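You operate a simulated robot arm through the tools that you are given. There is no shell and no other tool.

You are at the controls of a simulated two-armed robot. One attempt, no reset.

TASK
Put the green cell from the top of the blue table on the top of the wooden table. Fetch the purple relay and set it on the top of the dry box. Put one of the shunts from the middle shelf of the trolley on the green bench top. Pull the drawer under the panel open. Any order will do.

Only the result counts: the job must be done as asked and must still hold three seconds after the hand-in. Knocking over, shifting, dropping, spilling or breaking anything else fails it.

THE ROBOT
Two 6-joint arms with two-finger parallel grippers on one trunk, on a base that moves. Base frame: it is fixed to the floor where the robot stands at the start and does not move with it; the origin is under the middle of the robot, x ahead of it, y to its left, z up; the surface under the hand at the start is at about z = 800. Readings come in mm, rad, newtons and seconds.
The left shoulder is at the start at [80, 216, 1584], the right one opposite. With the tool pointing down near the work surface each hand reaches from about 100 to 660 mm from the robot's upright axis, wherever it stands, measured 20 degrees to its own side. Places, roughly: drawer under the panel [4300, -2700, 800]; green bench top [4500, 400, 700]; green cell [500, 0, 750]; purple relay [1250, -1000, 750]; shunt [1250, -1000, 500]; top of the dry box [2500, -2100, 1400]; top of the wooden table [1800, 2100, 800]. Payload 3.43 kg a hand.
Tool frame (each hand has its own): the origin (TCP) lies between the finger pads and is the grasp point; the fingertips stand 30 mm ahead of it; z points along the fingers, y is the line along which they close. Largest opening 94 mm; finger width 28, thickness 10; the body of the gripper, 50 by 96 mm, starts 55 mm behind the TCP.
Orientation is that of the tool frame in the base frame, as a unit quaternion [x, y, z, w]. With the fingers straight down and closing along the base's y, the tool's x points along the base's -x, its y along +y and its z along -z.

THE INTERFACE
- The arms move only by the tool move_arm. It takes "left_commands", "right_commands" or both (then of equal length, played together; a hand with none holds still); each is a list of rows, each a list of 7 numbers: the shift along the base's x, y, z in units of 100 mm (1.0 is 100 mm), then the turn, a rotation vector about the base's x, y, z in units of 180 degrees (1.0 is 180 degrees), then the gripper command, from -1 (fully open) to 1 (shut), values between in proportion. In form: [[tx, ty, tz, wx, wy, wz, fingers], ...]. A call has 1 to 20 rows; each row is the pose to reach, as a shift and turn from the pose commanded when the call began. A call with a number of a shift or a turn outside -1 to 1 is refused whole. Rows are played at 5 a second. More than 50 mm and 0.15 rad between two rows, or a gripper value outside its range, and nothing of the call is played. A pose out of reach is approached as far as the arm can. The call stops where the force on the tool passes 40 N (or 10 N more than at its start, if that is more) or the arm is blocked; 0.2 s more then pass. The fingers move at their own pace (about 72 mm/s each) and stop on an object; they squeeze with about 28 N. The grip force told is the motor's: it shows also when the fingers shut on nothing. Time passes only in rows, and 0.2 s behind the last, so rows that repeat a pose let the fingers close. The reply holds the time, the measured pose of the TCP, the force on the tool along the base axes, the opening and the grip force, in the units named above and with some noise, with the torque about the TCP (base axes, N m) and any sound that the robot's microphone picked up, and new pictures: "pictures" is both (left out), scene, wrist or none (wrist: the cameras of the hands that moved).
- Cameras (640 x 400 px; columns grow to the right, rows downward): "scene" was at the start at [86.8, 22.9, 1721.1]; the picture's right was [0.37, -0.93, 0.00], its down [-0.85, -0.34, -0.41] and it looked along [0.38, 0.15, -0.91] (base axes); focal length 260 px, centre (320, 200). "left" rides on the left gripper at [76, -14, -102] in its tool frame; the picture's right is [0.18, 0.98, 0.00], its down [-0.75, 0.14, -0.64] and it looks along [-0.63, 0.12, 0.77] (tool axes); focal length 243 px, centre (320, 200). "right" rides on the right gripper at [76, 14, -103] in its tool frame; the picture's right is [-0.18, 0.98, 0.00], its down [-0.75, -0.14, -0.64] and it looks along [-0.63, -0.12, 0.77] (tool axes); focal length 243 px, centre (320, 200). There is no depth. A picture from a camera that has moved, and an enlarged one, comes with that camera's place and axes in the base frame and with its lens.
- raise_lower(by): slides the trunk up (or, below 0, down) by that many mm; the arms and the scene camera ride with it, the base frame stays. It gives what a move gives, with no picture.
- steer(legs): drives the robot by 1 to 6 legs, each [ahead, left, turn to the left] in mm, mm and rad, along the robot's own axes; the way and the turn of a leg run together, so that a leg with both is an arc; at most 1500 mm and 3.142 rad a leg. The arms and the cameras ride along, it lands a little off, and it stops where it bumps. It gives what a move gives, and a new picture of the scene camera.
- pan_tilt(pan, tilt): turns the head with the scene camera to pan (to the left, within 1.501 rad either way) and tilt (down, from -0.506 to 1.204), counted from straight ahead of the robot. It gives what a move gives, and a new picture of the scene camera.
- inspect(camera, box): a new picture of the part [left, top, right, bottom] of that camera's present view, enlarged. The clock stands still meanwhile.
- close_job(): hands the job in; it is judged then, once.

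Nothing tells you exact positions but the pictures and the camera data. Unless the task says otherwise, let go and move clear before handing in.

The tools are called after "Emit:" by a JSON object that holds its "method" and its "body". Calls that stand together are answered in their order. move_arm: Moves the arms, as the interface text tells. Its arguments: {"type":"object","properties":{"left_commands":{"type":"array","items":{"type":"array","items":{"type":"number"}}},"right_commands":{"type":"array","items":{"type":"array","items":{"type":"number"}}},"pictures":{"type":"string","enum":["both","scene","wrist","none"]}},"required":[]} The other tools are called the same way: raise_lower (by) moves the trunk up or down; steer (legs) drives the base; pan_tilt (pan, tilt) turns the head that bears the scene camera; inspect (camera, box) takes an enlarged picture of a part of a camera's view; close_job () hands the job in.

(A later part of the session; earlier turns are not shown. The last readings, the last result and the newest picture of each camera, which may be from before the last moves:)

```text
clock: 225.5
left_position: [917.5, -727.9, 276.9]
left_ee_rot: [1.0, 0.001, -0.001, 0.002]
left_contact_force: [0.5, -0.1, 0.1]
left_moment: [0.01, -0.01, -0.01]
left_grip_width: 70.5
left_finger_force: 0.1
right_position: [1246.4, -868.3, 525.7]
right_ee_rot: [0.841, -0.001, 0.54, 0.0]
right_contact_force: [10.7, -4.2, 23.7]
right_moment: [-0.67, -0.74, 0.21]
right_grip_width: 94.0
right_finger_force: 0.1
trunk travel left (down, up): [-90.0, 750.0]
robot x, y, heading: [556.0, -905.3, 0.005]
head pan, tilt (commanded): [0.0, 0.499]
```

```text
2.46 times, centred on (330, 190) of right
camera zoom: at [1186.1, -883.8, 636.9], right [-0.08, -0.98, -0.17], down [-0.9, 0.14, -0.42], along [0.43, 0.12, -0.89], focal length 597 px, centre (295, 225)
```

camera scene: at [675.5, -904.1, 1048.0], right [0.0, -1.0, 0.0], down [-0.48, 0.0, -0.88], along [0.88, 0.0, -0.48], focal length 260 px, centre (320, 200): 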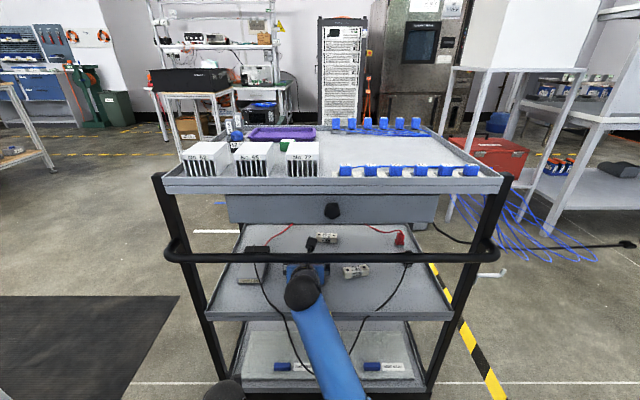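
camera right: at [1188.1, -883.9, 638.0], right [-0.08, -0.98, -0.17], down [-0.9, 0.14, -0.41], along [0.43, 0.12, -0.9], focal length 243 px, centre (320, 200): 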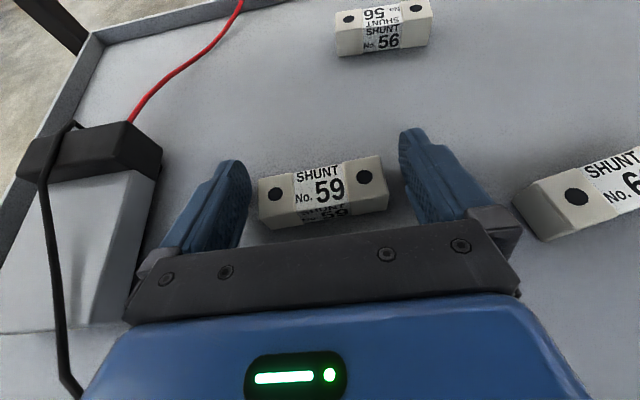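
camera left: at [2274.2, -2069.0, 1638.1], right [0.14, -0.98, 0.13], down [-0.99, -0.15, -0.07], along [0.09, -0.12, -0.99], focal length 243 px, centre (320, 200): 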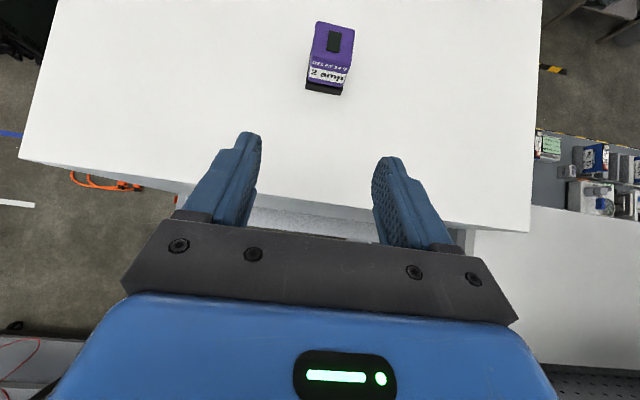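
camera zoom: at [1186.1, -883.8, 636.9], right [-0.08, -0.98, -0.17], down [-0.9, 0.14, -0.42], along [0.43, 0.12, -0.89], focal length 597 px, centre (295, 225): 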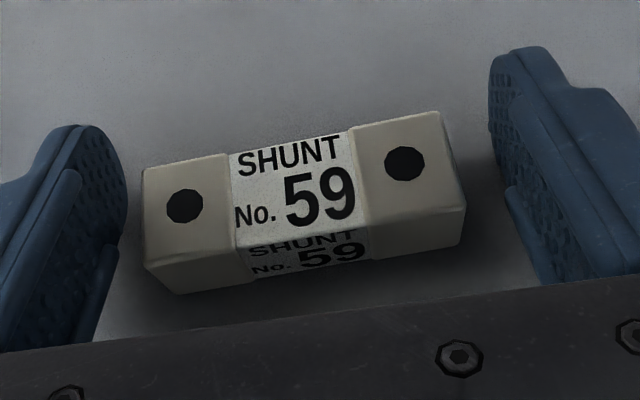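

The fingertips touched the tray floor (so it's at z≈499). I lift off slightly and pull back 10 mm for a better grip on the ends.

Emit:
{"method": "move_arm", "body": {"right_commands": [[0, 0, 0.08, 0, 0, 0, -1], [-0.05, 0, 0.08, 0, 0, 0, -1], [-0.11, 0, 0.08, 0, 0, 0, -1], [-0.11, 0, 0.08, 0, 0, 0, -1]], "pictures": "none"}}

Emit:
{"method": "inspect", "body": {"camera": "right", "box": [200, 110, 460, 270]}}

```text
clock: 226.5
left_position: [917.7, -726.5, 275.3]
left_ee_rot: [1.0, 0.002, -0.003, 0.002]
left_contact_force: [0.7, 0.0, 0.4]
left_moment: [0.0, 0.01, -0.01]
left_grip_width: 70.7
left_finger_force: 0.0
right_position: [1236.4, -868.2, 525.6]
right_ee_rot: [0.844, 0.0, 0.536, 0.001]
right_contact_force: [0.2, -0.4, -0.7]
right_moment: [-0.01, -0.03, 0.0]
right_grip_width: 94.3
right_finger_force: 0.1
trunk travel left (down, up): [-90.0, 750.0]
robot x, y, heading: [553.5, -904.9, 0.002]
head pan, tilt (commanded): [0.0, 0.499]
```

```text
2.46 times, centred on (330, 190) of right
camera zoom: at [1176.4, -883.3, 639.1], right [-0.08, -0.98, -0.16], down [-0.9, 0.14, -0.41], along [0.42, 0.12, -0.9], focal length 597 px, centre (295, 225)
```

zoom: 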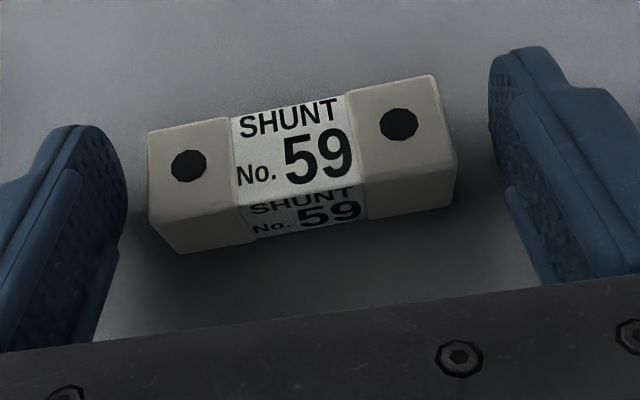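

No contact now and the shunt is well within the pads. Closing.

Emit:
{"method": "move_arm", "body": {"right_commands": [[0, 0, 0, 0, 0, 0, -0.8], [0, 0, 0, 0, 0, 0, -0.6], [0, 0, 0, 0, 0, 0, 0], [0, 0, 0, 0, 0, 0, 1], [0, 0, 0, 0, 0, 0, 1], [0, 0, 0, 0, 0, 0, 1]], "pictures": "wrist"}}

```text
clock: 227.9
left_position: [918.3, -727.3, 275.8]
left_ee_rot: [1.0, 0.002, -0.003, 0.002]
left_contact_force: [-0.2, 0.1, -0.3]
left_moment: [0.02, -0.03, -0.01]
left_grip_width: 70.6
left_finger_force: 0.1
right_position: [1235.8, -867.7, 527.4]
right_ee_rot: [0.844, 0.001, 0.536, 0.0]
right_contact_force: [0.3, 0.1, -0.8]
right_moment: [0.0, 0.02, 0.01]
right_grip_width: 72.3
right_finger_force: 27.7
trunk travel left (down, up): [-90.0, 750.0]
robot x, y, heading: [554.2, -903.6, -0.001]
head pan, tilt (commanded): [0.0, 0.499]
camera right: at [1176.8, -883.7, 640.0], right [-0.08, -0.98, -0.17], down [-0.9, 0.14, -0.41], along [0.42, 0.12, -0.9], focal length 243 px, centre (320, 200)
```

right: 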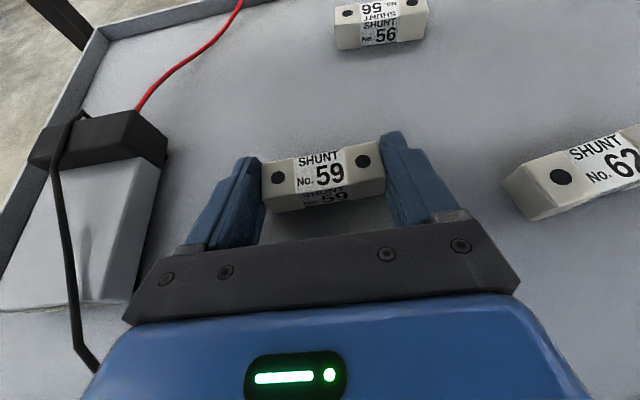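

Gripped at 72 mm. Lifting 28 mm first, staying below the handlebar.

Emit:
{"method": "move_arm", "body": {"right_commands": [[0, 0, 0.08, 0, 0, 0, 1], [0, 0, 0.18, 0, 0, 0, 1], [0, 0, 0.28, 0, 0, 0, 1], [0, 0, 0.28, 0, 0, 0, 1]], "pictures": "both"}}

```text
clock: 228.9
left_position: [918.7, -726.4, 275.3]
left_ee_rot: [1.0, 0.001, -0.002, 0.002]
left_contact_force: [-0.1, 0.4, -0.4]
left_moment: [0.0, 0.02, -0.02]
left_grip_width: 70.7
left_finger_force: 0.0
right_position: [1237.0, -867.6, 555.4]
right_ee_rot: [0.845, 0.0, 0.536, 0.0]
right_contact_force: [0.1, -1.2, -1.8]
right_moment: [0.0, 0.0, 0.03]
right_grip_width: 72.1
right_finger_force: 27.4
trunk travel left (down, up): [-90.0, 750.0]
robot x, y, heading: [550.7, -903.8, 0.002]
head pan, tilt (commanded): [0.0, 0.499]
camera scene: at [675.8, -904.1, 1047.9], right [0.0, -1.0, 0.0], down [-0.48, 0.0, -0.88], along [0.88, 0.0, -0.48], focal length 260 px, centre (320, 200)
camera right: at [1177.9, -882.6, 667.7], right [-0.08, -0.98, -0.17], down [-0.9, 0.14, -0.41], along [0.42, 0.12, -0.9], focal length 243 px, centre (320, 200)
```

scene: 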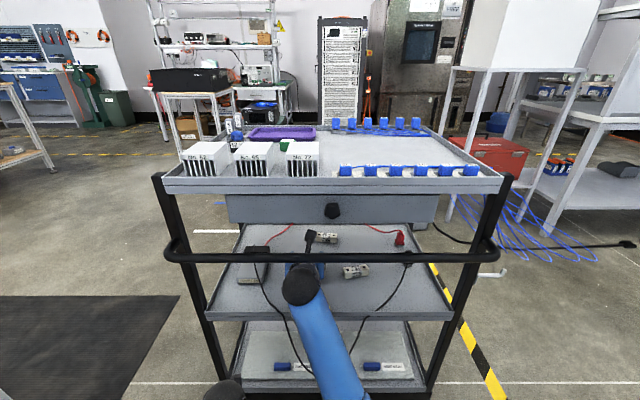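
right: 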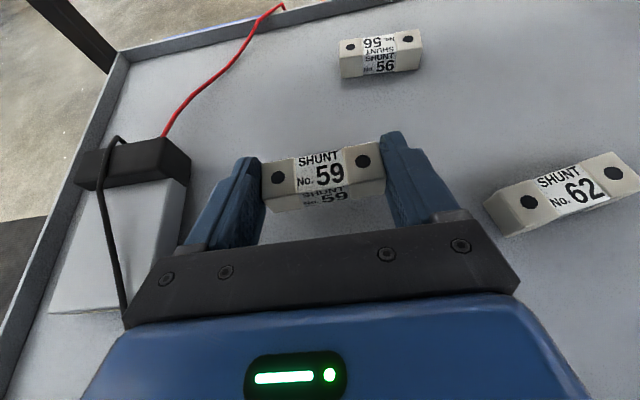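

The shunt is lifted clear. Retreating straight back under the bar.

Emit:
{"method": "move_arm", "body": {"right_commands": [[-0.25, 0, 0, 0, 0, 0, 1], [-0.5, 0, 0, 0, 0, 0, 1], [-0.75, 0, 0.02, 0, 0, 0, 1], [-1, 0, 0.05, 0, 0, 0, 1]], "pictures": "none"}}

Emit:
{"method": "move_arm", "body": {"right_commands": [[-0.25, 0, 0.03, 0, 0, 0, 1], [-0.5, 0, 0.03, 0, 0, 0, 1], [-0.75, 0, 0.03, 0, 0, 0, 1], [-1, 0, 0.03, 0, 0, 0, 1]], "pictures": "both"}}

```text
clock: 229.9
left_position: [916.8, -726.9, 276.9]
left_ee_rot: [1.0, 0.002, -0.003, 0.002]
left_contact_force: [-0.5, -0.3, -0.7]
left_moment: [0.02, -0.01, 0.03]
left_grip_width: 70.3
left_finger_force: 0.0
right_position: [1133.3, -868.2, 559.1]
right_ee_rot: [0.845, 0.0, 0.535, 0.0]
right_contact_force: [-0.1, 0.1, -2.5]
right_moment: [-0.01, 0.03, -0.02]
right_grip_width: 72.3
right_finger_force: 27.8
trunk travel left (down, up): [-90.0, 750.0]
robot x, y, heading: [551.5, -907.2, -0.002]
head pan, tilt (commanded): [0.0, 0.499]
```

```text
clock: 230.9
left_position: [917.5, -726.5, 276.2]
left_ee_rot: [1.0, 0.001, -0.003, 0.002]
left_contact_force: [0.3, 0.4, -0.1]
left_moment: [-0.02, 0.02, 0.0]
left_grip_width: 70.5
left_finger_force: 0.0
right_position: [1036.0, -867.6, 563.2]
right_ee_rot: [0.844, 0.001, 0.536, 0.0]
right_contact_force: [0.6, -0.3, -2.4]
right_moment: [-0.02, 0.01, -0.03]
right_grip_width: 71.9
right_finger_force: 27.9
trunk travel left (down, up): [-90.0, 750.0]
robot x, y, heading: [552.8, -904.1, -0.0]
head pan, tilt (commanded): [0.0, 0.499]
camera scene: at [675.5, -904.1, 1048.0], right [0.0, -1.0, 0.0], down [-0.48, 0.0, -0.88], along [0.88, 0.0, -0.48], focal length 260 px, centre (320, 200)
camera right: at [976.1, -881.2, 674.8], right [-0.08, -0.98, -0.17], down [-0.9, 0.14, -0.41], along [0.42, 0.12, -0.9], focal length 243 px, centre (320, 200)
```

scene: 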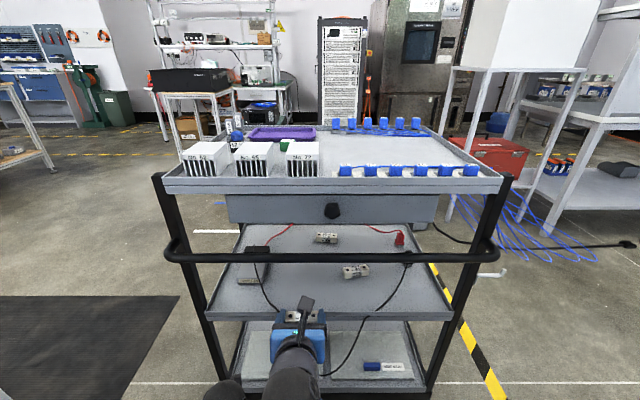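
right: 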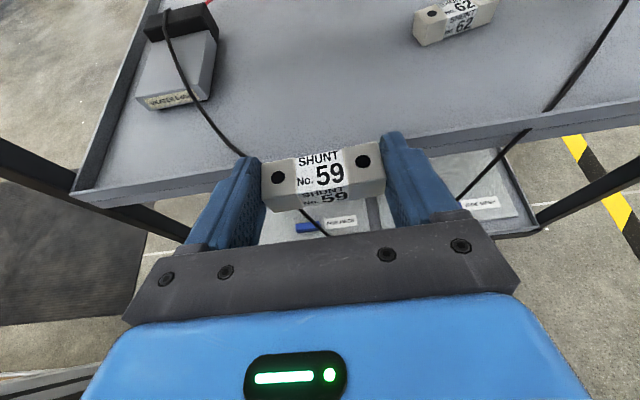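

The shunt is out. I back the robot away from the trolley, then raise the trunk.

Emit:
{"method": "steer", "body": {"legs": [[-320, 0, 0]]}}

Emit:
{"method": "raise_lower", "body": {"by": 400}}

Emit:
{"method": "raise_lower", "body": {"by": 300}}

Emit:
{"method": "pan_tilt", "body": {"pan": 0.3, "tilt": 0.35}}

```text
clock: 233.1
left_position: [594.6, -726.9, 275.0]
left_ee_rot: [1.0, -0.001, -0.001, 0.001]
left_contact_force: [0.6, 0.5, -0.6]
left_moment: [0.02, -0.03, -0.01]
left_grip_width: 70.3
left_finger_force: 0.0
right_position: [713.2, -866.4, 562.2]
right_ee_rot: [0.844, -0.002, 0.536, 0.002]
right_contact_force: [-1.2, -0.5, -2.5]
right_moment: [-0.01, 0.03, 0.0]
right_grip_width: 72.0
right_finger_force: 28.8
trunk travel left (down, up): [-90.0, 750.0]
robot x, y, heading: [229.1, -904.4, -0.007]
head pan, tilt (commanded): [0.0, 0.499]
camera scene: at [351.9, -903.9, 1048.0], right [0.0, -1.0, 0.0], down [-0.48, 0.0, -0.88], along [0.88, 0.0, -0.48], focal length 260 px, centre (320, 200)
```

scene: 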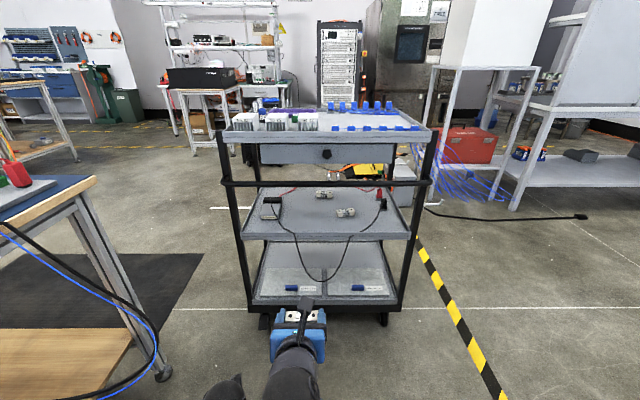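

```text
clock: 236.9
left_position: [595.5, -728.6, 676.2]
left_ee_rot: [1.0, 0.0, -0.003, 0.002]
left_contact_force: [-0.3, -0.1, 0.0]
left_moment: [0.03, 0.02, 0.01]
left_grip_width: 70.5
left_finger_force: 0.0
right_position: [712.0, -866.5, 962.6]
right_ee_rot: [0.844, -0.001, 0.536, 0.001]
right_contact_force: [0.7, 0.9, -2.0]
right_moment: [0.01, 0.08, 0.0]
right_grip_width: 71.8
right_finger_force: 28.0
trunk travel left (down, up): [-490.0, 350.0]
robot x, y, heading: [228.5, -902.6, -0.001]
head pan, tilt (commanded): [0.0, 0.499]
```

```text
clock: 239.9
left_position: [596.1, -726.7, 976.5]
left_ee_rot: [1.0, 0.0, -0.003, 0.002]
left_contact_force: [-0.3, -0.8, -0.2]
left_moment: [0.0, -0.01, 0.0]
left_grip_width: 70.6
left_finger_force: 0.1
right_position: [712.9, -866.1, 1261.6]
right_ee_rot: [0.844, -0.001, 0.536, 0.001]
right_contact_force: [0.8, -0.7, -1.9]
right_moment: [-0.01, 0.03, 0.03]
right_grip_width: 72.1
right_finger_force: 28.0
trunk travel left (down, up): [-790.0, 50.0]
robot x, y, heading: [232.1, -905.3, -0.006]
head pan, tilt (commanded): [0.0, 0.499]
```

```text
clock: 240.7
left_position: [596.9, -727.0, 977.2]
left_ee_rot: [1.0, 0.001, -0.002, 0.002]
left_contact_force: [0.4, 0.4, 0.4]
left_moment: [0.02, -0.03, -0.02]
left_grip_width: 70.6
left_finger_force: 0.1
right_position: [713.9, -866.8, 1262.8]
right_ee_rot: [0.844, -0.002, 0.536, 0.001]
right_contact_force: [-0.6, -0.5, -2.7]
right_moment: [-0.02, 0.03, 0.04]
right_grip_width: 72.1
right_finger_force: 27.7
trunk travel left (down, up): [-790.0, 50.0]
robot x, y, heading: [230.4, -905.7, -0.005]
head pan, tilt (commanded): [0.3, 0.351]
camera scene: at [350.7, -876.4, 1761.6], right [0.29, -0.96, 0.0], down [-0.33, -0.1, -0.94], along [0.9, 0.27, -0.34], focal length 260 px, centre (320, 200)
```

scene: 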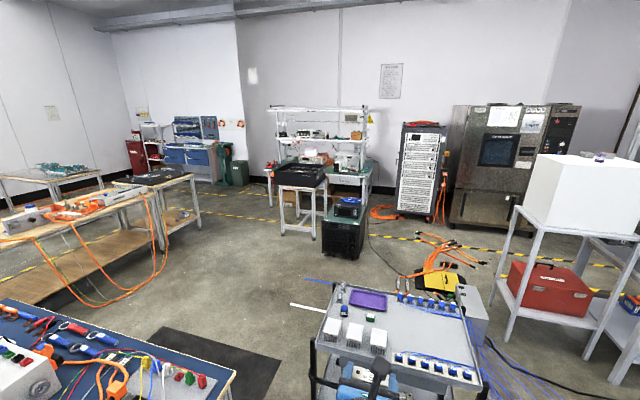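

Next is the green bench. I need to know my own base size for the narrow passages; the left wrist camera should see it.

Emit:
{"method": "inspect", "body": {"camera": "left", "box": [0, 0, 640, 400]}}

Emit:
{"method": "inspect", "body": {"camera": "right", "box": [0, 0, 640, 400]}}

```text
1.00 times, centred on (320, 200) of left (not enlarged: the box is as wide or as high as the picture)
camera zoom: at [672.0, -712.8, 1077.9], right [0.18, -0.98, 0.0], down [-0.75, -0.14, 0.65], along [-0.63, -0.12, -0.76], focal length 243 px, centre (320, 200)
```

zoom: 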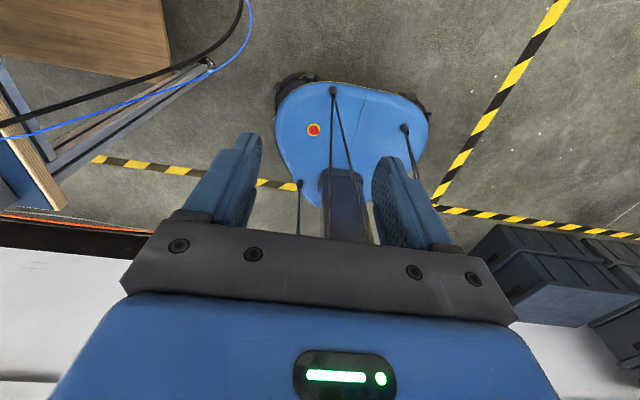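

```text
1.00 times, centred on (320, 200) of right (not enlarged: the box is as wide or as high as the picture)
camera zoom: at [653.6, -881.9, 1374.7], right [-0.08, -0.98, -0.17], down [-0.9, 0.14, -0.41], along [0.43, 0.12, -0.9], focal length 243 px, centre (320, 200)
```

zoom: 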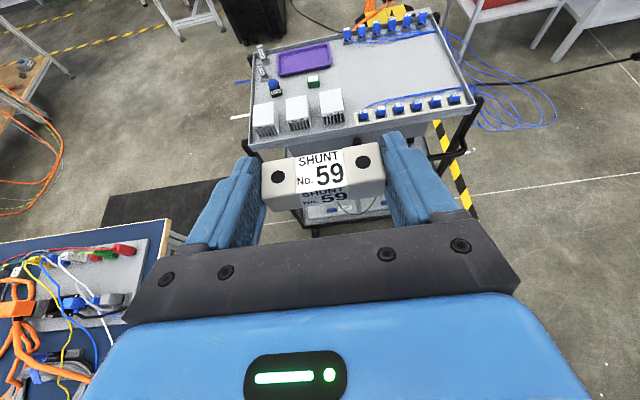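

My base is about 620 mm wide at the front, so the direct passages are too tight. I'll take the long, open route: left past the blue table, along the far side of the wooden table, then to the green bench.

Emit:
{"method": "steer", "body": {"legs": [[-430, 0, 0], [0, 1450, 0]]}}

Emit:
{"method": "steer", "body": {"legs": [[0, 0, 0.0], [0, 1200, 0]]}}

```text
clock: 250.2
left_position: [128.9, 759.8, 975.5]
left_ee_rot: [1.0, 0.023, -0.003, 0.002]
left_contact_force: [0.6, -0.5, -0.4]
left_moment: [0.0, 0.02, 0.01]
left_grip_width: 70.6
left_finger_force: 0.1
right_position: [252.6, 625.4, 1262.2]
right_ee_rot: [0.844, 0.019, 0.535, -0.012]
right_contact_force: [-0.2, 1.2, -1.8]
right_moment: [0.0, 0.02, 0.02]
right_grip_width: 71.8
right_finger_force: 27.8
trunk travel left (down, up): [-790.0, 50.0]
robot x, y, heading: [-230.3, 568.1, 0.044]
head pan, tilt (commanded): [0.3, 0.351]
camera scene: at [-109.7, 598.2, 1761.7], right [0.34, -0.94, 0.0], down [-0.32, -0.12, -0.94], along [0.88, 0.32, -0.34], focal length 260 px, centre (320, 200)
```

scene: 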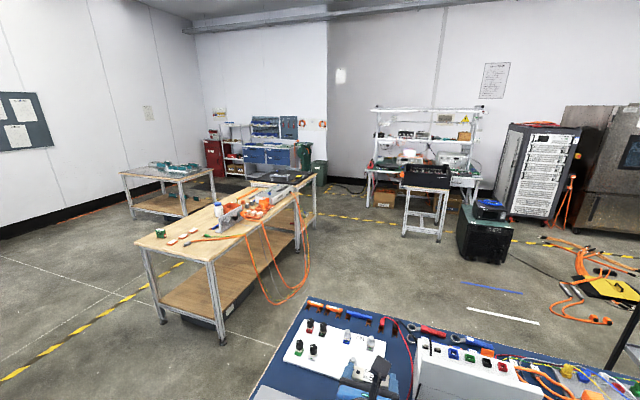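

```text
clock: 256.5
left_position: [92.6, 1927.4, 976.6]
left_ee_rot: [1.0, 0.013, -0.003, 0.002]
left_contact_force: [1.1, 0.6, -0.6]
left_moment: [0.02, -0.04, 0.0]
left_grip_width: 70.3
left_finger_force: 0.1
right_position: [215.6, 1790.3, 1262.4]
right_ee_rot: [0.844, 0.009, 0.536, -0.005]
right_contact_force: [0.4, -0.8, -2.0]
right_moment: [0.01, -0.01, 0.01]
right_grip_width: 71.6
right_finger_force: 27.8
trunk travel left (down, up): [-790.0, 50.0]
robot x, y, heading: [-268.7, 1744.0, 0.019]
head pan, tilt (commanded): [0.3, 0.351]
camera scene: at [-147.6, 1772.0, 1761.7], right [0.32, -0.95, 0.0], down [-0.33, -0.11, -0.94], along [0.89, 0.3, -0.34], focal length 260 px, centre (320, 200)
```

scene: 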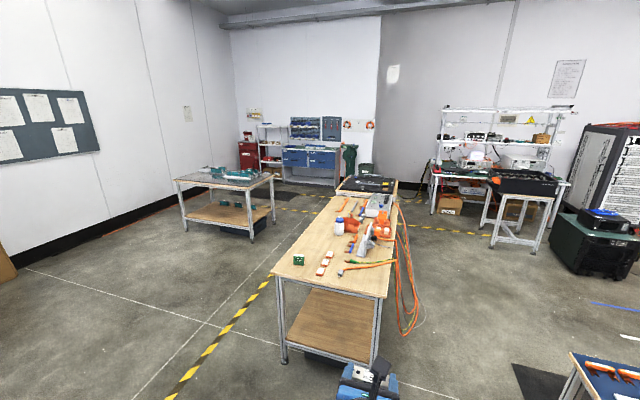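

Continuing left to y≈3020, then along the far side of the wooden table.

Emit:
{"method": "steer", "body": {"legs": [[0, 0, -0.019], [250, 1270, 0]]}}

Emit:
{"method": "pan_tilt", "body": {"pan": 0.0, "tilt": 0.4}}

```text
clock: 263.2
left_position: [348.7, 3163.1, 975.5]
left_ee_rot: [1.0, -0.002, -0.002, 0.001]
left_contact_force: [-0.5, 0.0, 0.4]
left_moment: [-0.01, 0.02, 0.0]
left_grip_width: 70.4
left_finger_force: 0.2
right_position: [467.2, 3023.3, 1263.2]
right_ee_rot: [0.844, -0.001, 0.536, 0.001]
right_contact_force: [0.0, -0.9, -2.4]
right_moment: [0.01, -0.02, 0.01]
right_grip_width: 71.7
right_finger_force: 28.2
trunk travel left (down, up): [-790.0, 50.0]
robot x, y, heading: [-14.9, 2986.4, -0.008]
head pan, tilt (commanded): [0.3, 0.351]
camera scene: at [104.2, 3014.3, 1761.7], right [0.29, -0.96, 0.0], down [-0.33, -0.1, -0.94], along [0.9, 0.27, -0.34], focal length 260 px, centre (320, 200)
```

scene: 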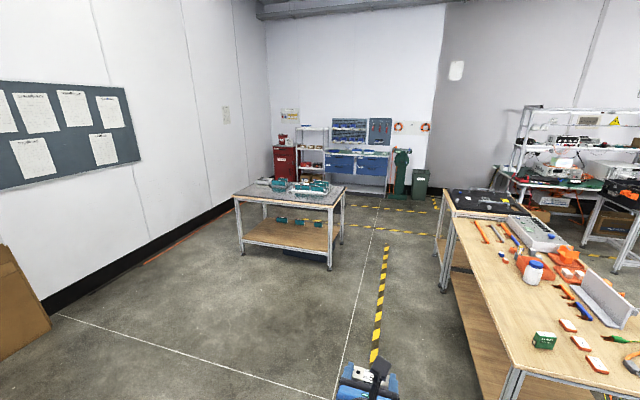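

```text
clock: 264.0
left_position: [349.1, 3162.9, 976.0]
left_ee_rot: [1.0, -0.002, -0.002, 0.002]
left_contact_force: [0.3, -0.5, 0.0]
left_moment: [0.01, -0.01, -0.05]
left_grip_width: 70.3
left_finger_force: 0.0
right_position: [467.6, 3023.3, 1263.8]
right_ee_rot: [0.845, -0.002, 0.535, 0.002]
right_contact_force: [0.3, 0.3, -2.1]
right_moment: [-0.02, 0.05, -0.02]
right_grip_width: 71.5
right_finger_force: 28.2
trunk travel left (down, up): [-790.0, 50.0]
robot x, y, heading: [-16.3, 2984.3, -0.008]
head pan, tilt (commanded): [0.0, 0.4]
camera scene: at [108.0, 2988.2, 1757.1], right [-0.01, -1.0, 0.0], down [-0.39, 0.0, -0.92], along [0.92, -0.01, -0.39], focal length 260 px, centre (320, 200)
```

scene: 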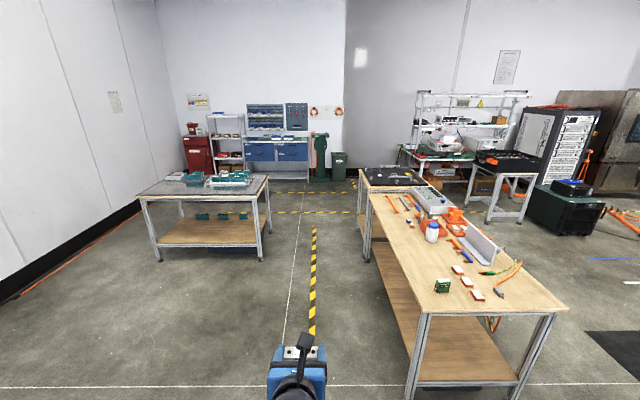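

The corridor between the two tables is about 1.1 m wide and centred near y≈3020. Driving ahead.

Emit:
{"method": "steer", "body": {"legs": [[1500, 30, 0.008]]}}

Emit:
{"method": "steer", "body": {"legs": [[1200, 0, 0]]}}

```text
refused: leg 1 is longer than a leg can be; nothing moved
```

```text
clock: 270.1
left_position: [1560.0, 3128.5, 975.9]
left_ee_rot: [1.0, -0.015, -0.002, 0.001]
left_contact_force: [-0.4, 0.5, -0.1]
left_moment: [-0.02, -0.03, -0.01]
left_grip_width: 70.5
left_finger_force: 0.1
right_position: [1672.0, 2985.5, 1263.5]
right_ee_rot: [0.845, -0.014, 0.535, 0.01]
right_contact_force: [0.0, 0.1, -2.4]
right_moment: [-0.01, 0.03, -0.01]
right_grip_width: 71.6
right_finger_force: 27.6
trunk travel left (down, up): [-790.0, 50.0]
robot x, y, heading: [1191.0, 2968.0, -0.036]
head pan, tilt (commanded): [0.0, 0.4]
camera scene: at [1312.0, 2960.2, 1757.2], right [-0.03, -1.0, 0.0], down [-0.39, 0.01, -0.92], along [0.92, -0.03, -0.39], focal length 260 px, centre (320, 200)
```

scene: 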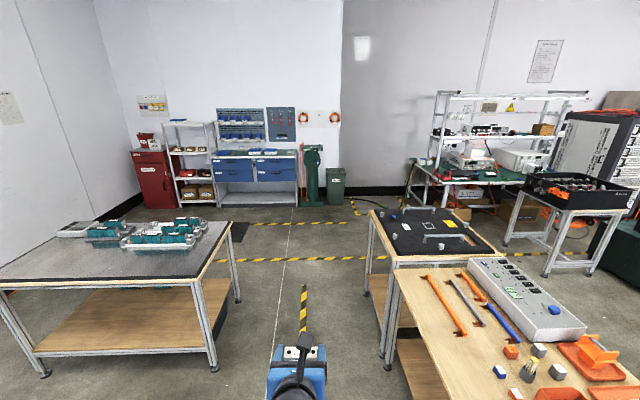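

On track. Continuing ahead through the corridor with a small correction.

Emit:
{"method": "steer", "body": {"legs": [[0, 0, 0.036], [1300, 45, 0]]}}

Emit:
{"method": "steer", "body": {"legs": [[900, 0, 0]]}}

Emit:
{"method": "pan_tilt", "body": {"pan": -1.0, "tilt": 0.45}}

```text
clock: 277.1
left_position: [2858.3, 3193.1, 976.1]
left_ee_rot: [1.0, 0.005, -0.001, 0.002]
left_contact_force: [0.5, 0.1, -0.4]
left_moment: [0.03, -0.01, 0.0]
left_grip_width: 70.4
left_finger_force: 0.2
right_position: [2976.5, 3054.2, 1262.6]
right_ee_rot: [0.844, 0.002, 0.536, 0.0]
right_contact_force: [0.8, -0.7, -1.7]
right_moment: [-0.01, 0.02, -0.05]
right_grip_width: 71.3
right_finger_force: 27.9
trunk travel left (down, up): [-790.0, 50.0]
robot x, y, heading: [2494.1, 3014.2, 0.011]
head pan, tilt (commanded): [0.0, 0.4]
camera scene: at [2618.1, 3014.2, 1757.2], right [0.01, -1.0, 0.0], down [-0.39, 0.0, -0.92], along [0.92, 0.0, -0.39], focal length 260 px, centre (320, 200)
```

scene: 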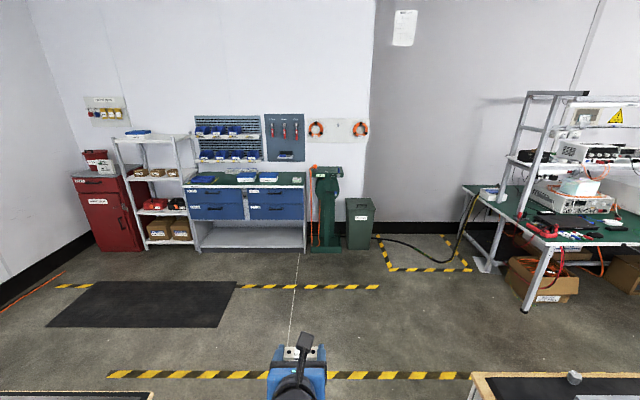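

```text
clock: 281.8
left_position: [3745.2, 3227.4, 975.6]
left_ee_rot: [1.0, 0.022, -0.002, 0.001]
left_contact_force: [-0.4, -0.4, 0.5]
left_moment: [0.02, 0.04, 0.02]
left_grip_width: 70.3
left_finger_force: 0.0
right_position: [3868.8, 3092.9, 1263.1]
right_ee_rot: [0.844, 0.018, 0.536, -0.011]
right_contact_force: [0.0, 0.0, -2.6]
right_moment: [-0.01, 0.02, -0.01]
right_grip_width: 71.8
right_finger_force: 28.2
trunk travel left (down, up): [-790.0, 50.0]
robot x, y, heading: [3388.6, 3033.3, 0.04]
head pan, tilt (commanded): [0.0, 0.4]
camera scene: at [3510.9, 3039.3, 1757.3], right [0.04, -1.0, 0.0], down [-0.39, -0.02, -0.92], along [0.92, 0.04, -0.39], focal length 260 px, centre (320, 200)
```

scene: 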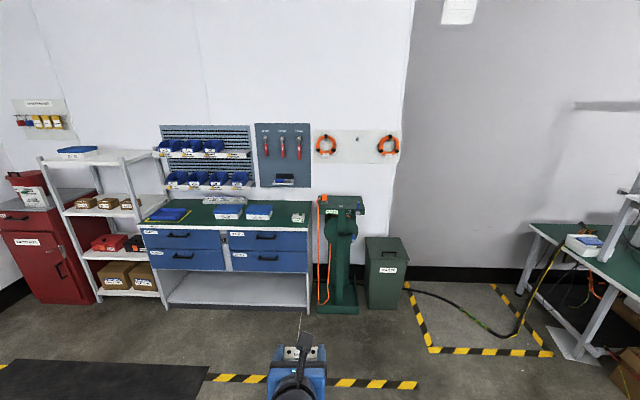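

```text
clock: 283.1
left_position: [3746.0, 3227.0, 974.8]
left_ee_rot: [1.0, 0.022, -0.002, 0.002]
left_contact_force: [0.3, -0.5, 0.0]
left_moment: [-0.04, -0.03, -0.03]
left_grip_width: 70.5
left_finger_force: 0.0
right_position: [3869.2, 3092.2, 1262.8]
right_ee_rot: [0.844, 0.018, 0.535, -0.011]
right_contact_force: [0.7, 0.4, -2.1]
right_moment: [-0.01, 0.04, 0.02]
right_grip_width: 71.5
right_finger_force: 28.0
trunk travel left (down, up): [-790.0, 50.0]
robot x, y, heading: [3390.5, 3030.8, 0.041]
head pan, tilt (commanded): [-1.0, 0.45]
camera scene: at [3472.6, 2960.4, 1752.5], right [-0.82, -0.57, 0.0], down [-0.25, 0.36, -0.9], along [0.52, -0.74, -0.44], focal length 260 px, centre (320, 200)
```

scene: 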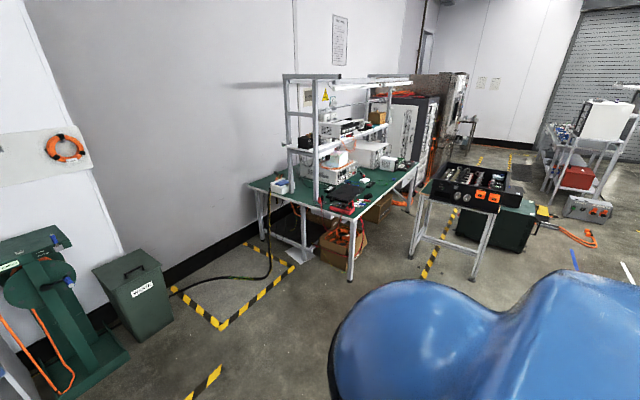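

I see the green-topped bench: its front edge runs along x≈4260 from y≈-470 to 1400, with a small table in front of its right part. I go ahead and then slide right toward its left end.

Emit:
{"method": "steer", "body": {"legs": [[0, 0, -0.041], [330, 0, 0], [0, -1000, 0]]}}

Emit:
{"method": "pan_tilt", "body": {"pan": -0.6, "tilt": 0.6}}

```text
clock: 290.4
left_position: [4095.7, 2220.2, 975.6]
left_ee_rot: [1.0, 0.014, -0.002, 0.002]
left_contact_force: [-0.2, 0.2, 0.6]
left_moment: [0.0, 0.04, -0.04]
left_grip_width: 70.6
left_finger_force: 0.2
right_position: [4216.2, 2084.7, 1261.7]
right_ee_rot: [0.844, 0.011, 0.536, -0.005]
right_contact_force: [-0.7, -0.1, -1.9]
right_moment: [0.01, 0.04, 0.0]
right_grip_width: 71.6
right_finger_force: 27.9
trunk travel left (down, up): [-790.0, 50.0]
robot x, y, heading: [3736.6, 2032.8, 0.017]
head pan, tilt (commanded): [-1.0, 0.45]
camera scene: at [3817.4, 1959.7, 1752.5], right [-0.83, -0.56, 0.0], down [-0.24, 0.36, -0.9], along [0.5, -0.75, -0.43], focal length 260 px, centre (320, 200)
```

scene: 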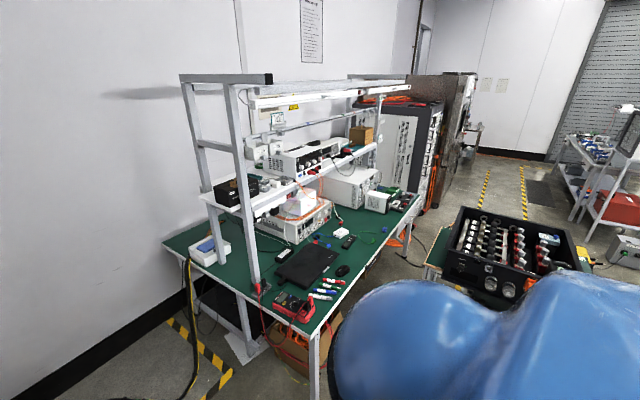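

```text
clock: 291.3
left_position: [4094.9, 2219.4, 975.8]
left_ee_rot: [1.0, 0.013, -0.002, 0.002]
left_contact_force: [0.1, 0.8, -0.4]
left_moment: [0.03, 0.0, 0.02]
left_grip_width: 70.4
left_finger_force: 0.0
right_position: [4215.8, 2082.7, 1262.1]
right_ee_rot: [0.845, 0.009, 0.535, -0.005]
right_contact_force: [-0.4, -0.3, -2.0]
right_moment: [0.04, 0.05, 0.0]
right_grip_width: 71.8
right_finger_force: 27.5
trunk travel left (down, up): [-790.0, 50.0]
robot x, y, heading: [3733.6, 2034.4, 0.024]
head pan, tilt (commanded): [-0.6, 0.6]
camera scene: at [3840.1, 1985.5, 1738.9], right [-0.55, -0.84, 0.0], down [-0.47, 0.31, -0.82], along [0.69, -0.45, -0.57], focal length 260 px, centre (320, 200)
```

scene: 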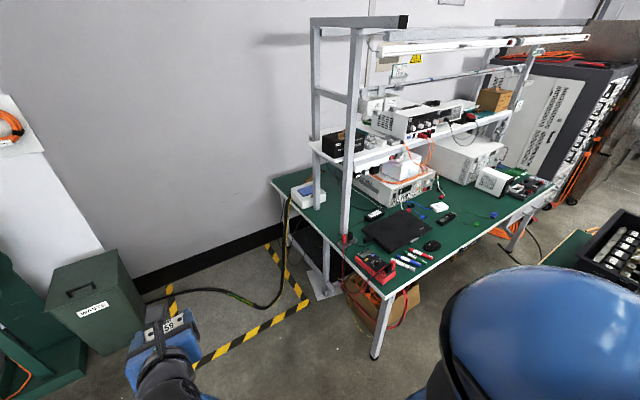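

Emit:
{"method": "inspect", "body": {"camera": "scene", "box": [250, 140, 570, 340]}}

```text
2.00 times, centred on (410, 240) of scene
camera zoom: at [3840.1, 1985.5, 1738.9], right [-0.55, -0.84, 0.0], down [-0.47, 0.31, -0.82], along [0.69, -0.45, -0.57], focal length 520 px, centre (140, 120)
```

zoom: 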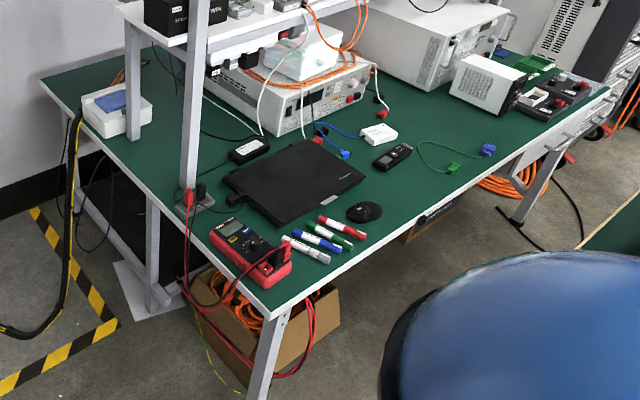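

There is a free strip of green top near the front edge at about (4340, 780), right of the mouse. I'll stand at about (3700, 1080), left of the small table, and reach it with the right arm.

Emit:
{"method": "steer", "body": {"legs": [[0, 0, -0.022], [-30, -700, 0]]}}

Emit:
{"method": "pan_tilt", "body": {"pan": -0.5, "tilt": 0.75}}

```text
clock: 295.6
left_position: [4069.3, 1494.0, 975.3]
left_ee_rot: [1.0, 0.002, -0.003, 0.002]
left_contact_force: [0.2, 0.9, 0.1]
left_moment: [0.0, 0.03, 0.01]
left_grip_width: 70.5
left_finger_force: 0.0
right_position: [4187.9, 1356.8, 1262.2]
right_ee_rot: [0.845, 0.001, 0.535, 0.001]
right_contact_force: [-0.5, -0.1, -2.0]
right_moment: [0.0, 0.04, 0.0]
right_grip_width: 71.4
right_finger_force: 27.7
trunk travel left (down, up): [-790.0, 50.0]
robot x, y, heading: [3708.1, 1316.5, 0.0]
head pan, tilt (commanded): [-0.6, 0.6]
camera scene: at [3809.4, 1268.7, 1738.9], right [-0.56, -0.83, 0.0], down [-0.47, 0.32, -0.83], along [0.68, -0.47, -0.56], focal length 260 px, centre (320, 200)
```

scene: 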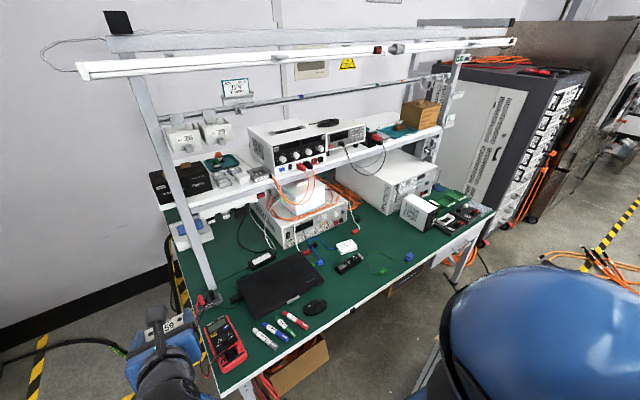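

```text
clock: 296.3
left_position: [4069.8, 1494.2, 975.2]
left_ee_rot: [1.0, 0.002, -0.002, 0.002]
left_contact_force: [0.7, 0.3, -0.1]
left_moment: [-0.03, 0.0, 0.01]
left_grip_width: 70.6
left_finger_force: 0.0
right_position: [4189.3, 1356.4, 1261.7]
right_ee_rot: [0.845, 0.0, 0.535, 0.001]
right_contact_force: [0.4, 0.1, -1.3]
right_moment: [0.02, 0.01, 0.03]
right_grip_width: 71.6
right_finger_force: 28.5
trunk travel left (down, up): [-790.0, 50.0]
robot x, y, heading: [3706.2, 1312.4, -0.004]
head pan, tilt (commanded): [-0.499, 0.75]
camera scene: at [3809.3, 1277.4, 1726.1], right [-0.48, -0.88, 0.0], down [-0.6, 0.33, -0.73], along [0.64, -0.35, -0.68], focal length 260 px, centre (320, 200)
```

scene: 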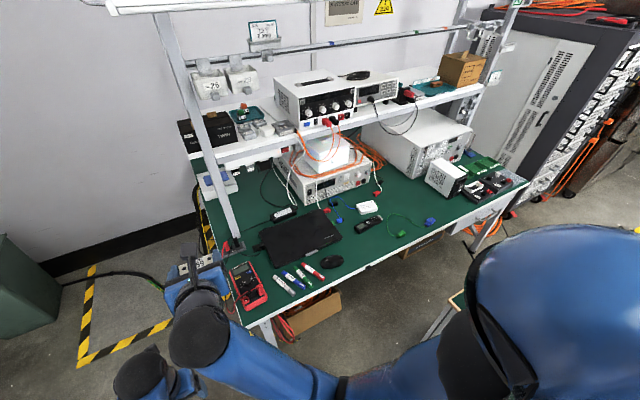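

The bench top is at about z≈715 and the free strip is around (4370, 720). I check the small table to my right before moving further.

Emit:
{"method": "pan_tilt", "body": {"pan": -1.2, "tilt": 0.75}}

```text
clock: 297.3
left_position: [4071.0, 1493.4, 975.9]
left_ee_rot: [1.0, 0.001, -0.003, 0.002]
left_contact_force: [1.2, 0.1, 0.0]
left_moment: [0.0, -0.03, 0.05]
left_grip_width: 70.1
left_finger_force: 0.2
right_position: [4188.1, 1355.0, 1261.3]
right_ee_rot: [0.845, 0.0, 0.535, 0.001]
right_contact_force: [-0.2, -0.8, -2.3]
right_moment: [0.01, 0.02, 0.01]
right_grip_width: 71.7
right_finger_force: 28.3
trunk travel left (down, up): [-790.0, 50.0]
robot x, y, heading: [3707.0, 1315.4, -0.003]
head pan, tilt (commanded): [-1.201, 0.75]
camera scene: at [3766.4, 1239.2, 1726.0], right [-0.93, -0.36, 0.0], down [-0.25, 0.64, -0.73], along [0.27, -0.68, -0.68], focal length 260 px, centre (320, 200)
```

scene: 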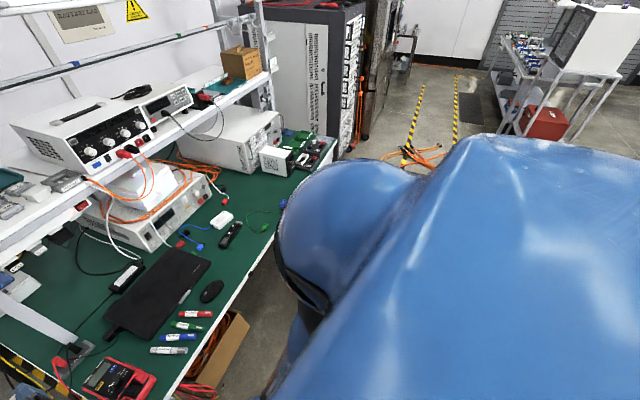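

My shoulder would crowd the small table if I faced the bench squarely, so I'll turn right by 0.6 rad and reach diagonally.

Emit:
{"method": "steer", "body": {"legs": [[0, 0, -0.6]]}}

Emit:
{"method": "pan_tilt", "body": {"pan": 0.0, "tilt": 0.75}}

```text
clock: 299.3
left_position: [4108.5, 1264.3, 976.7]
left_ee_rot: [0.958, -0.285, -0.003, 0.001]
left_contact_force: [0.0, 0.5, 1.0]
left_moment: [0.0, 0.0, 0.0]
left_grip_width: 70.5
left_finger_force: 0.1
right_position: [4130.5, 1083.7, 1263.1]
right_ee_rot: [0.809, -0.241, 0.513, 0.153]
right_contact_force: [0.9, 0.0, -3.0]
right_moment: [0.01, 0.01, 0.01]
right_grip_width: 71.6
right_finger_force: 28.2
trunk travel left (down, up): [-790.0, 50.0]
robot x, y, heading: [3706.2, 1318.4, -0.584]
head pan, tilt (commanded): [-1.201, 0.75]
camera scene: at [3714.3, 1219.2, 1726.1], right [-0.98, 0.21, 0.0], down [0.14, 0.67, -0.73], along [-0.15, -0.72, -0.68], focal length 260 px, centre (320, 200)
```

scene: 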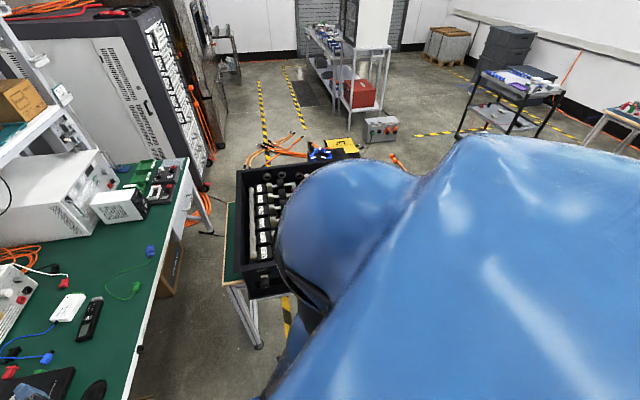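

```text
clock: 300.7
left_position: [4106.5, 1263.6, 975.5]
left_ee_rot: [0.958, -0.285, -0.003, 0.001]
left_contact_force: [0.0, -0.3, 0.3]
left_moment: [0.01, 0.01, 0.02]
left_grip_width: 70.5
left_finger_force: 0.0
right_position: [4131.0, 1082.9, 1261.5]
right_ee_rot: [0.809, -0.241, 0.513, 0.154]
right_contact_force: [-0.4, -0.3, -2.6]
right_moment: [0.01, -0.02, 0.03]
right_grip_width: 71.6
right_finger_force: 28.0
trunk travel left (down, up): [-790.0, 50.0]
robot x, y, heading: [3707.1, 1316.4, -0.582]
head pan, tilt (commanded): [0.0, 0.75]
camera scene: at [3800.7, 1254.2, 1726.0], right [-0.55, -0.84, 0.0], down [-0.57, 0.38, -0.73], along [0.61, -0.4, -0.68], focal length 260 px, centre (320, 200)
```

scene: 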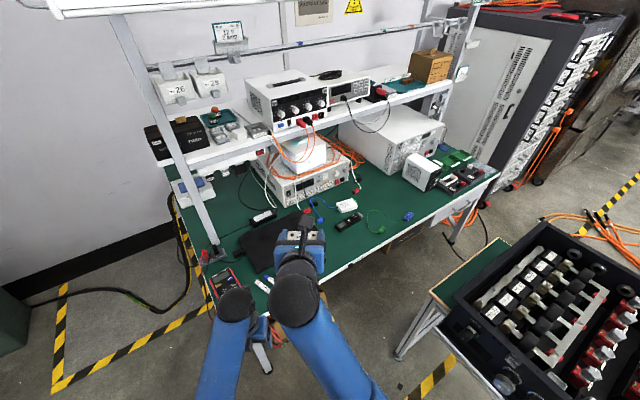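

From here the target spot is about 860 mm ahead-right of me, within reach. I lower the trunk 400 mm (both hands stay clear of the bench edge).

Emit:
{"method": "raise_lower", "body": {"by": -380}}

Emit:
{"method": "pan_tilt", "body": {"pan": 0.0, "tilt": 0.6}}

```text
clock: 304.4
left_position: [4107.9, 1263.6, 595.9]
left_ee_rot: [0.959, -0.285, -0.004, 0.0]
left_contact_force: [0.7, 0.1, 0.1]
left_moment: [0.02, 0.01, -0.02]
left_grip_width: 70.5
left_finger_force: 0.0
right_position: [4129.5, 1083.2, 882.8]
right_ee_rot: [0.81, -0.242, 0.512, 0.154]
right_contact_force: [-0.3, 0.9, -1.3]
right_moment: [0.02, 0.05, 0.01]
right_grip_width: 71.6
right_finger_force: 28.4
trunk travel left (down, up): [-410.0, 430.0]
robot x, y, heading: [3706.6, 1319.3, -0.58]
head pan, tilt (commanded): [0.0, 0.75]
```

```text
clock: 305.1
left_position: [4108.2, 1262.7, 595.5]
left_ee_rot: [0.959, -0.285, -0.003, 0.001]
left_contact_force: [0.4, -0.1, 0.5]
left_moment: [0.0, -0.07, 0.04]
left_grip_width: 70.5
left_finger_force: 0.2
right_position: [4128.8, 1083.0, 882.9]
right_ee_rot: [0.81, -0.241, 0.512, 0.154]
right_contact_force: [0.0, 0.6, -2.3]
right_moment: [0.03, 0.05, -0.02]
right_grip_width: 71.5
right_finger_force: 28.0
trunk travel left (down, up): [-410.0, 430.0]
robot x, y, heading: [3704.3, 1318.4, -0.578]
head pan, tilt (commanded): [0.0, 0.6]
camera scene: at [3805.2, 1251.2, 1358.8], right [-0.55, -0.84, 0.0], down [-0.47, 0.31, -0.82], along [0.69, -0.45, -0.57], focal length 260 px, centre (320, 200)
```

scene: 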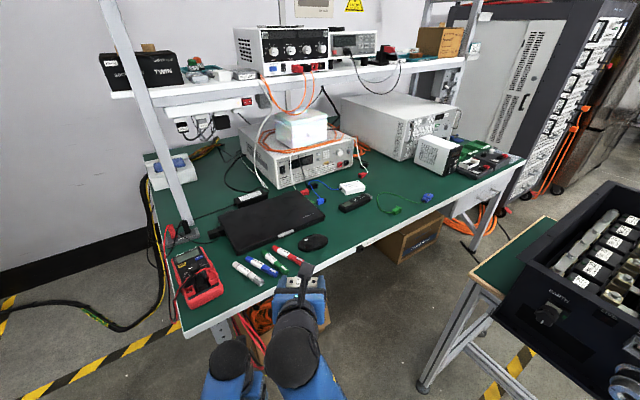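

The free spot is clear: I'll set the shunt at about (4375, 735). Extending the right hand there at a safe height of about 880 mm.

Emit:
{"method": "move_arm", "body": {"right_commands": [[0.15, -0.21, 0, 0, 0, 0, 1], [0.3, -0.43, 0, 0, 0, 0, 1], [0.45, -0.64, 0, 0, 0, 0, 1], [0.58, -0.85, 0, 0, 0, 0, 1]], "pictures": "none"}}

Emit:
{"method": "move_arm", "body": {"right_commands": [[0.15, -0.21, 0, 0, 0, 0, 1], [0.3, -0.43, 0, 0, 0, 0, 1], [0.45, -0.64, 0, 0, 0, 0, 1], [0.58, -0.85, 0, 0, 0, 0, 1]], "pictures": "both"}}

```text
clock: 306.1
left_position: [4107.4, 1263.5, 595.6]
left_ee_rot: [0.959, -0.285, -0.003, 0.001]
left_contact_force: [0.4, 0.1, -0.5]
left_moment: [0.02, 0.02, 0.02]
left_grip_width: 70.4
left_finger_force: 0.1
right_position: [4186.1, 999.6, 881.7]
right_ee_rot: [0.809, -0.241, 0.513, 0.154]
right_contact_force: [-0.6, -0.3, -2.0]
right_moment: [-0.02, 0.01, 0.01]
right_grip_width: 71.8
right_finger_force: 27.3
trunk travel left (down, up): [-410.0, 430.0]
robot x, y, heading: [3703.2, 1314.2, -0.58]
head pan, tilt (commanded): [0.0, 0.6]
```

```text
clock: 307.1
left_position: [4107.4, 1262.2, 595.2]
left_ee_rot: [0.958, -0.285, -0.003, 0.001]
left_contact_force: [0.1, 0.5, 0.4]
left_moment: [-0.01, -0.02, 0.03]
left_grip_width: 70.5
left_finger_force: 0.1
right_position: [4245.4, 910.2, 879.9]
right_ee_rot: [0.809, -0.242, 0.512, 0.154]
right_contact_force: [0.4, -0.4, -2.5]
right_moment: [0.04, 0.02, -0.02]
right_grip_width: 71.7
right_finger_force: 28.0
trunk travel left (down, up): [-410.0, 430.0]
robot x, y, heading: [3703.9, 1315.3, -0.581]
head pan, tilt (commanded): [0.0, 0.6]
camera scene: at [3805.7, 1250.5, 1358.8], right [-0.55, -0.84, 0.0], down [-0.47, 0.31, -0.82], along [0.69, -0.45, -0.57], focal length 260 px, centre (320, 200)
camera right: at [4188.9, 929.8, 993.2], right [-0.61, -0.78, -0.17], down [-0.68, 0.61, -0.41], along [0.42, -0.13, -0.9], focal length 243 px, centre (320, 200)
```

scene: 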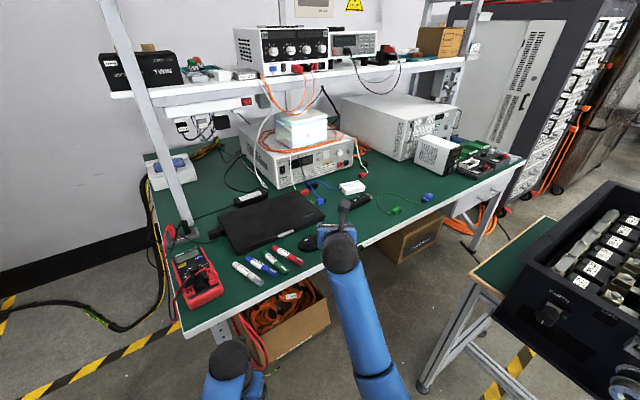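
right: 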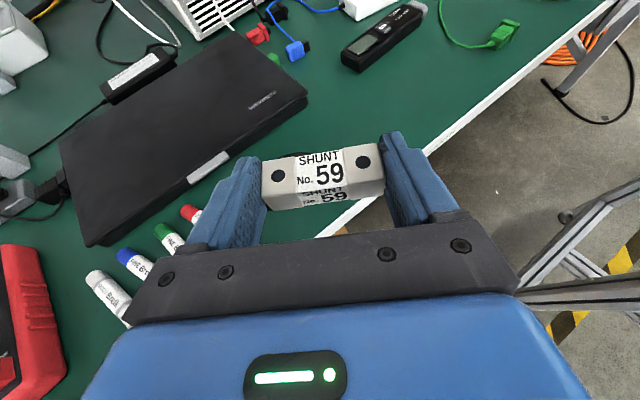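

The wrist view confirms the free green area ahead. Two more moves bring the shunt over (4370, 715).

Emit:
{"method": "move_arm", "body": {"right_commands": [[0.14, -0.23, 0, 0, 0, 0, 1], [0.28, -0.46, 0, 0, 0, 0, 1], [0.42, -0.7, 0, 0, 0, 0, 1], [0.56, -0.93, 0, 0, 0, 0, 1]], "pictures": "none"}}

Emit:
{"method": "move_arm", "body": {"right_commands": [[0.14, -0.23, 0, 0, 0, 0, 1], [0.28, -0.46, -0.1, 0, 0, 0, 1], [0.42, -0.7, -0.2, 0, 0, 0, 1], [0.56, -0.93, -0.3, 0, 0, 0, 1], [0.56, -0.93, -0.4, 0, 0, 0, 1], [0.56, -0.93, -0.4, 0, 0, 0, 1]], "pictures": "both"}}

```text
clock: 308.1
left_position: [4108.8, 1264.0, 595.0]
left_ee_rot: [0.959, -0.285, -0.003, 0.001]
left_contact_force: [0.6, -0.7, 0.3]
left_moment: [0.0, 0.0, -0.01]
left_grip_width: 70.7
left_finger_force: 0.0
right_position: [4300.6, 819.8, 882.8]
right_ee_rot: [0.809, -0.243, 0.512, 0.155]
right_contact_force: [0.1, 1.3, -1.1]
right_moment: [0.01, 0.04, -0.01]
right_grip_width: 71.5
right_finger_force: 28.8
trunk travel left (down, up): [-410.0, 430.0]
robot x, y, heading: [3705.3, 1316.7, -0.584]
head pan, tilt (commanded): [0.0, 0.6]
```

```text
clock: 309.5
left_position: [4107.4, 1264.1, 595.3]
left_ee_rot: [0.959, -0.285, -0.003, 0.001]
left_contact_force: [-0.5, 0.4, -0.8]
left_moment: [0.0, -0.02, 0.02]
left_grip_width: 70.6
left_finger_force: 0.1
right_position: [4359.2, 727.6, 841.4]
right_ee_rot: [0.809, -0.242, 0.512, 0.154]
right_contact_force: [-0.1, 0.1, -2.1]
right_moment: [0.03, 0.02, 0.01]
right_grip_width: 71.3
right_finger_force: 28.3
trunk travel left (down, up): [-410.0, 430.0]
robot x, y, heading: [3704.6, 1315.5, -0.582]
head pan, tilt (commanded): [0.0, 0.6]
camera scene: at [3805.4, 1250.9, 1358.8], right [-0.55, -0.84, 0.0], down [-0.47, 0.31, -0.82], along [0.69, -0.45, -0.57], focal length 260 px, centre (320, 200)
camera right: at [4302.3, 747.2, 953.8], right [-0.61, -0.78, -0.17], down [-0.68, 0.61, -0.41], along [0.42, -0.13, -0.9], focal length 243 px, centre (320, 200)
```

scene: 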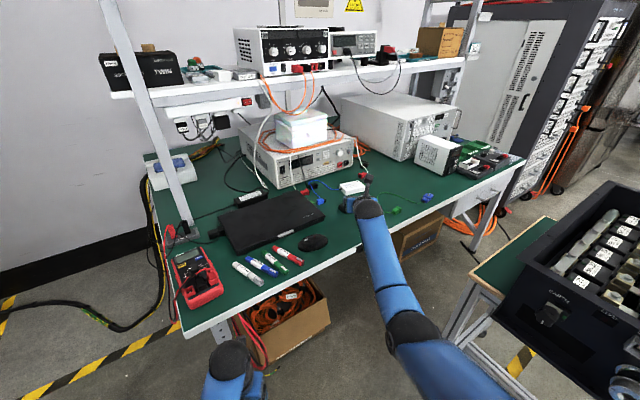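
right: 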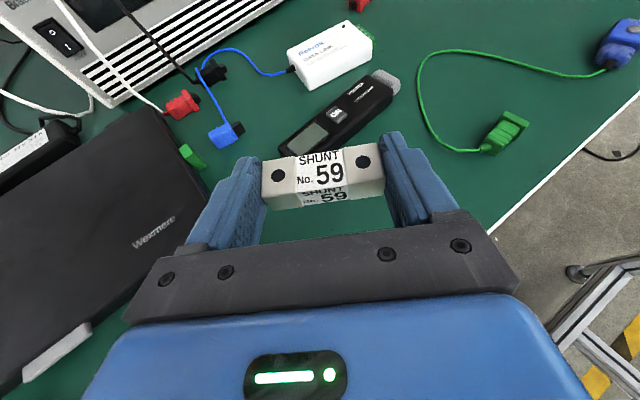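

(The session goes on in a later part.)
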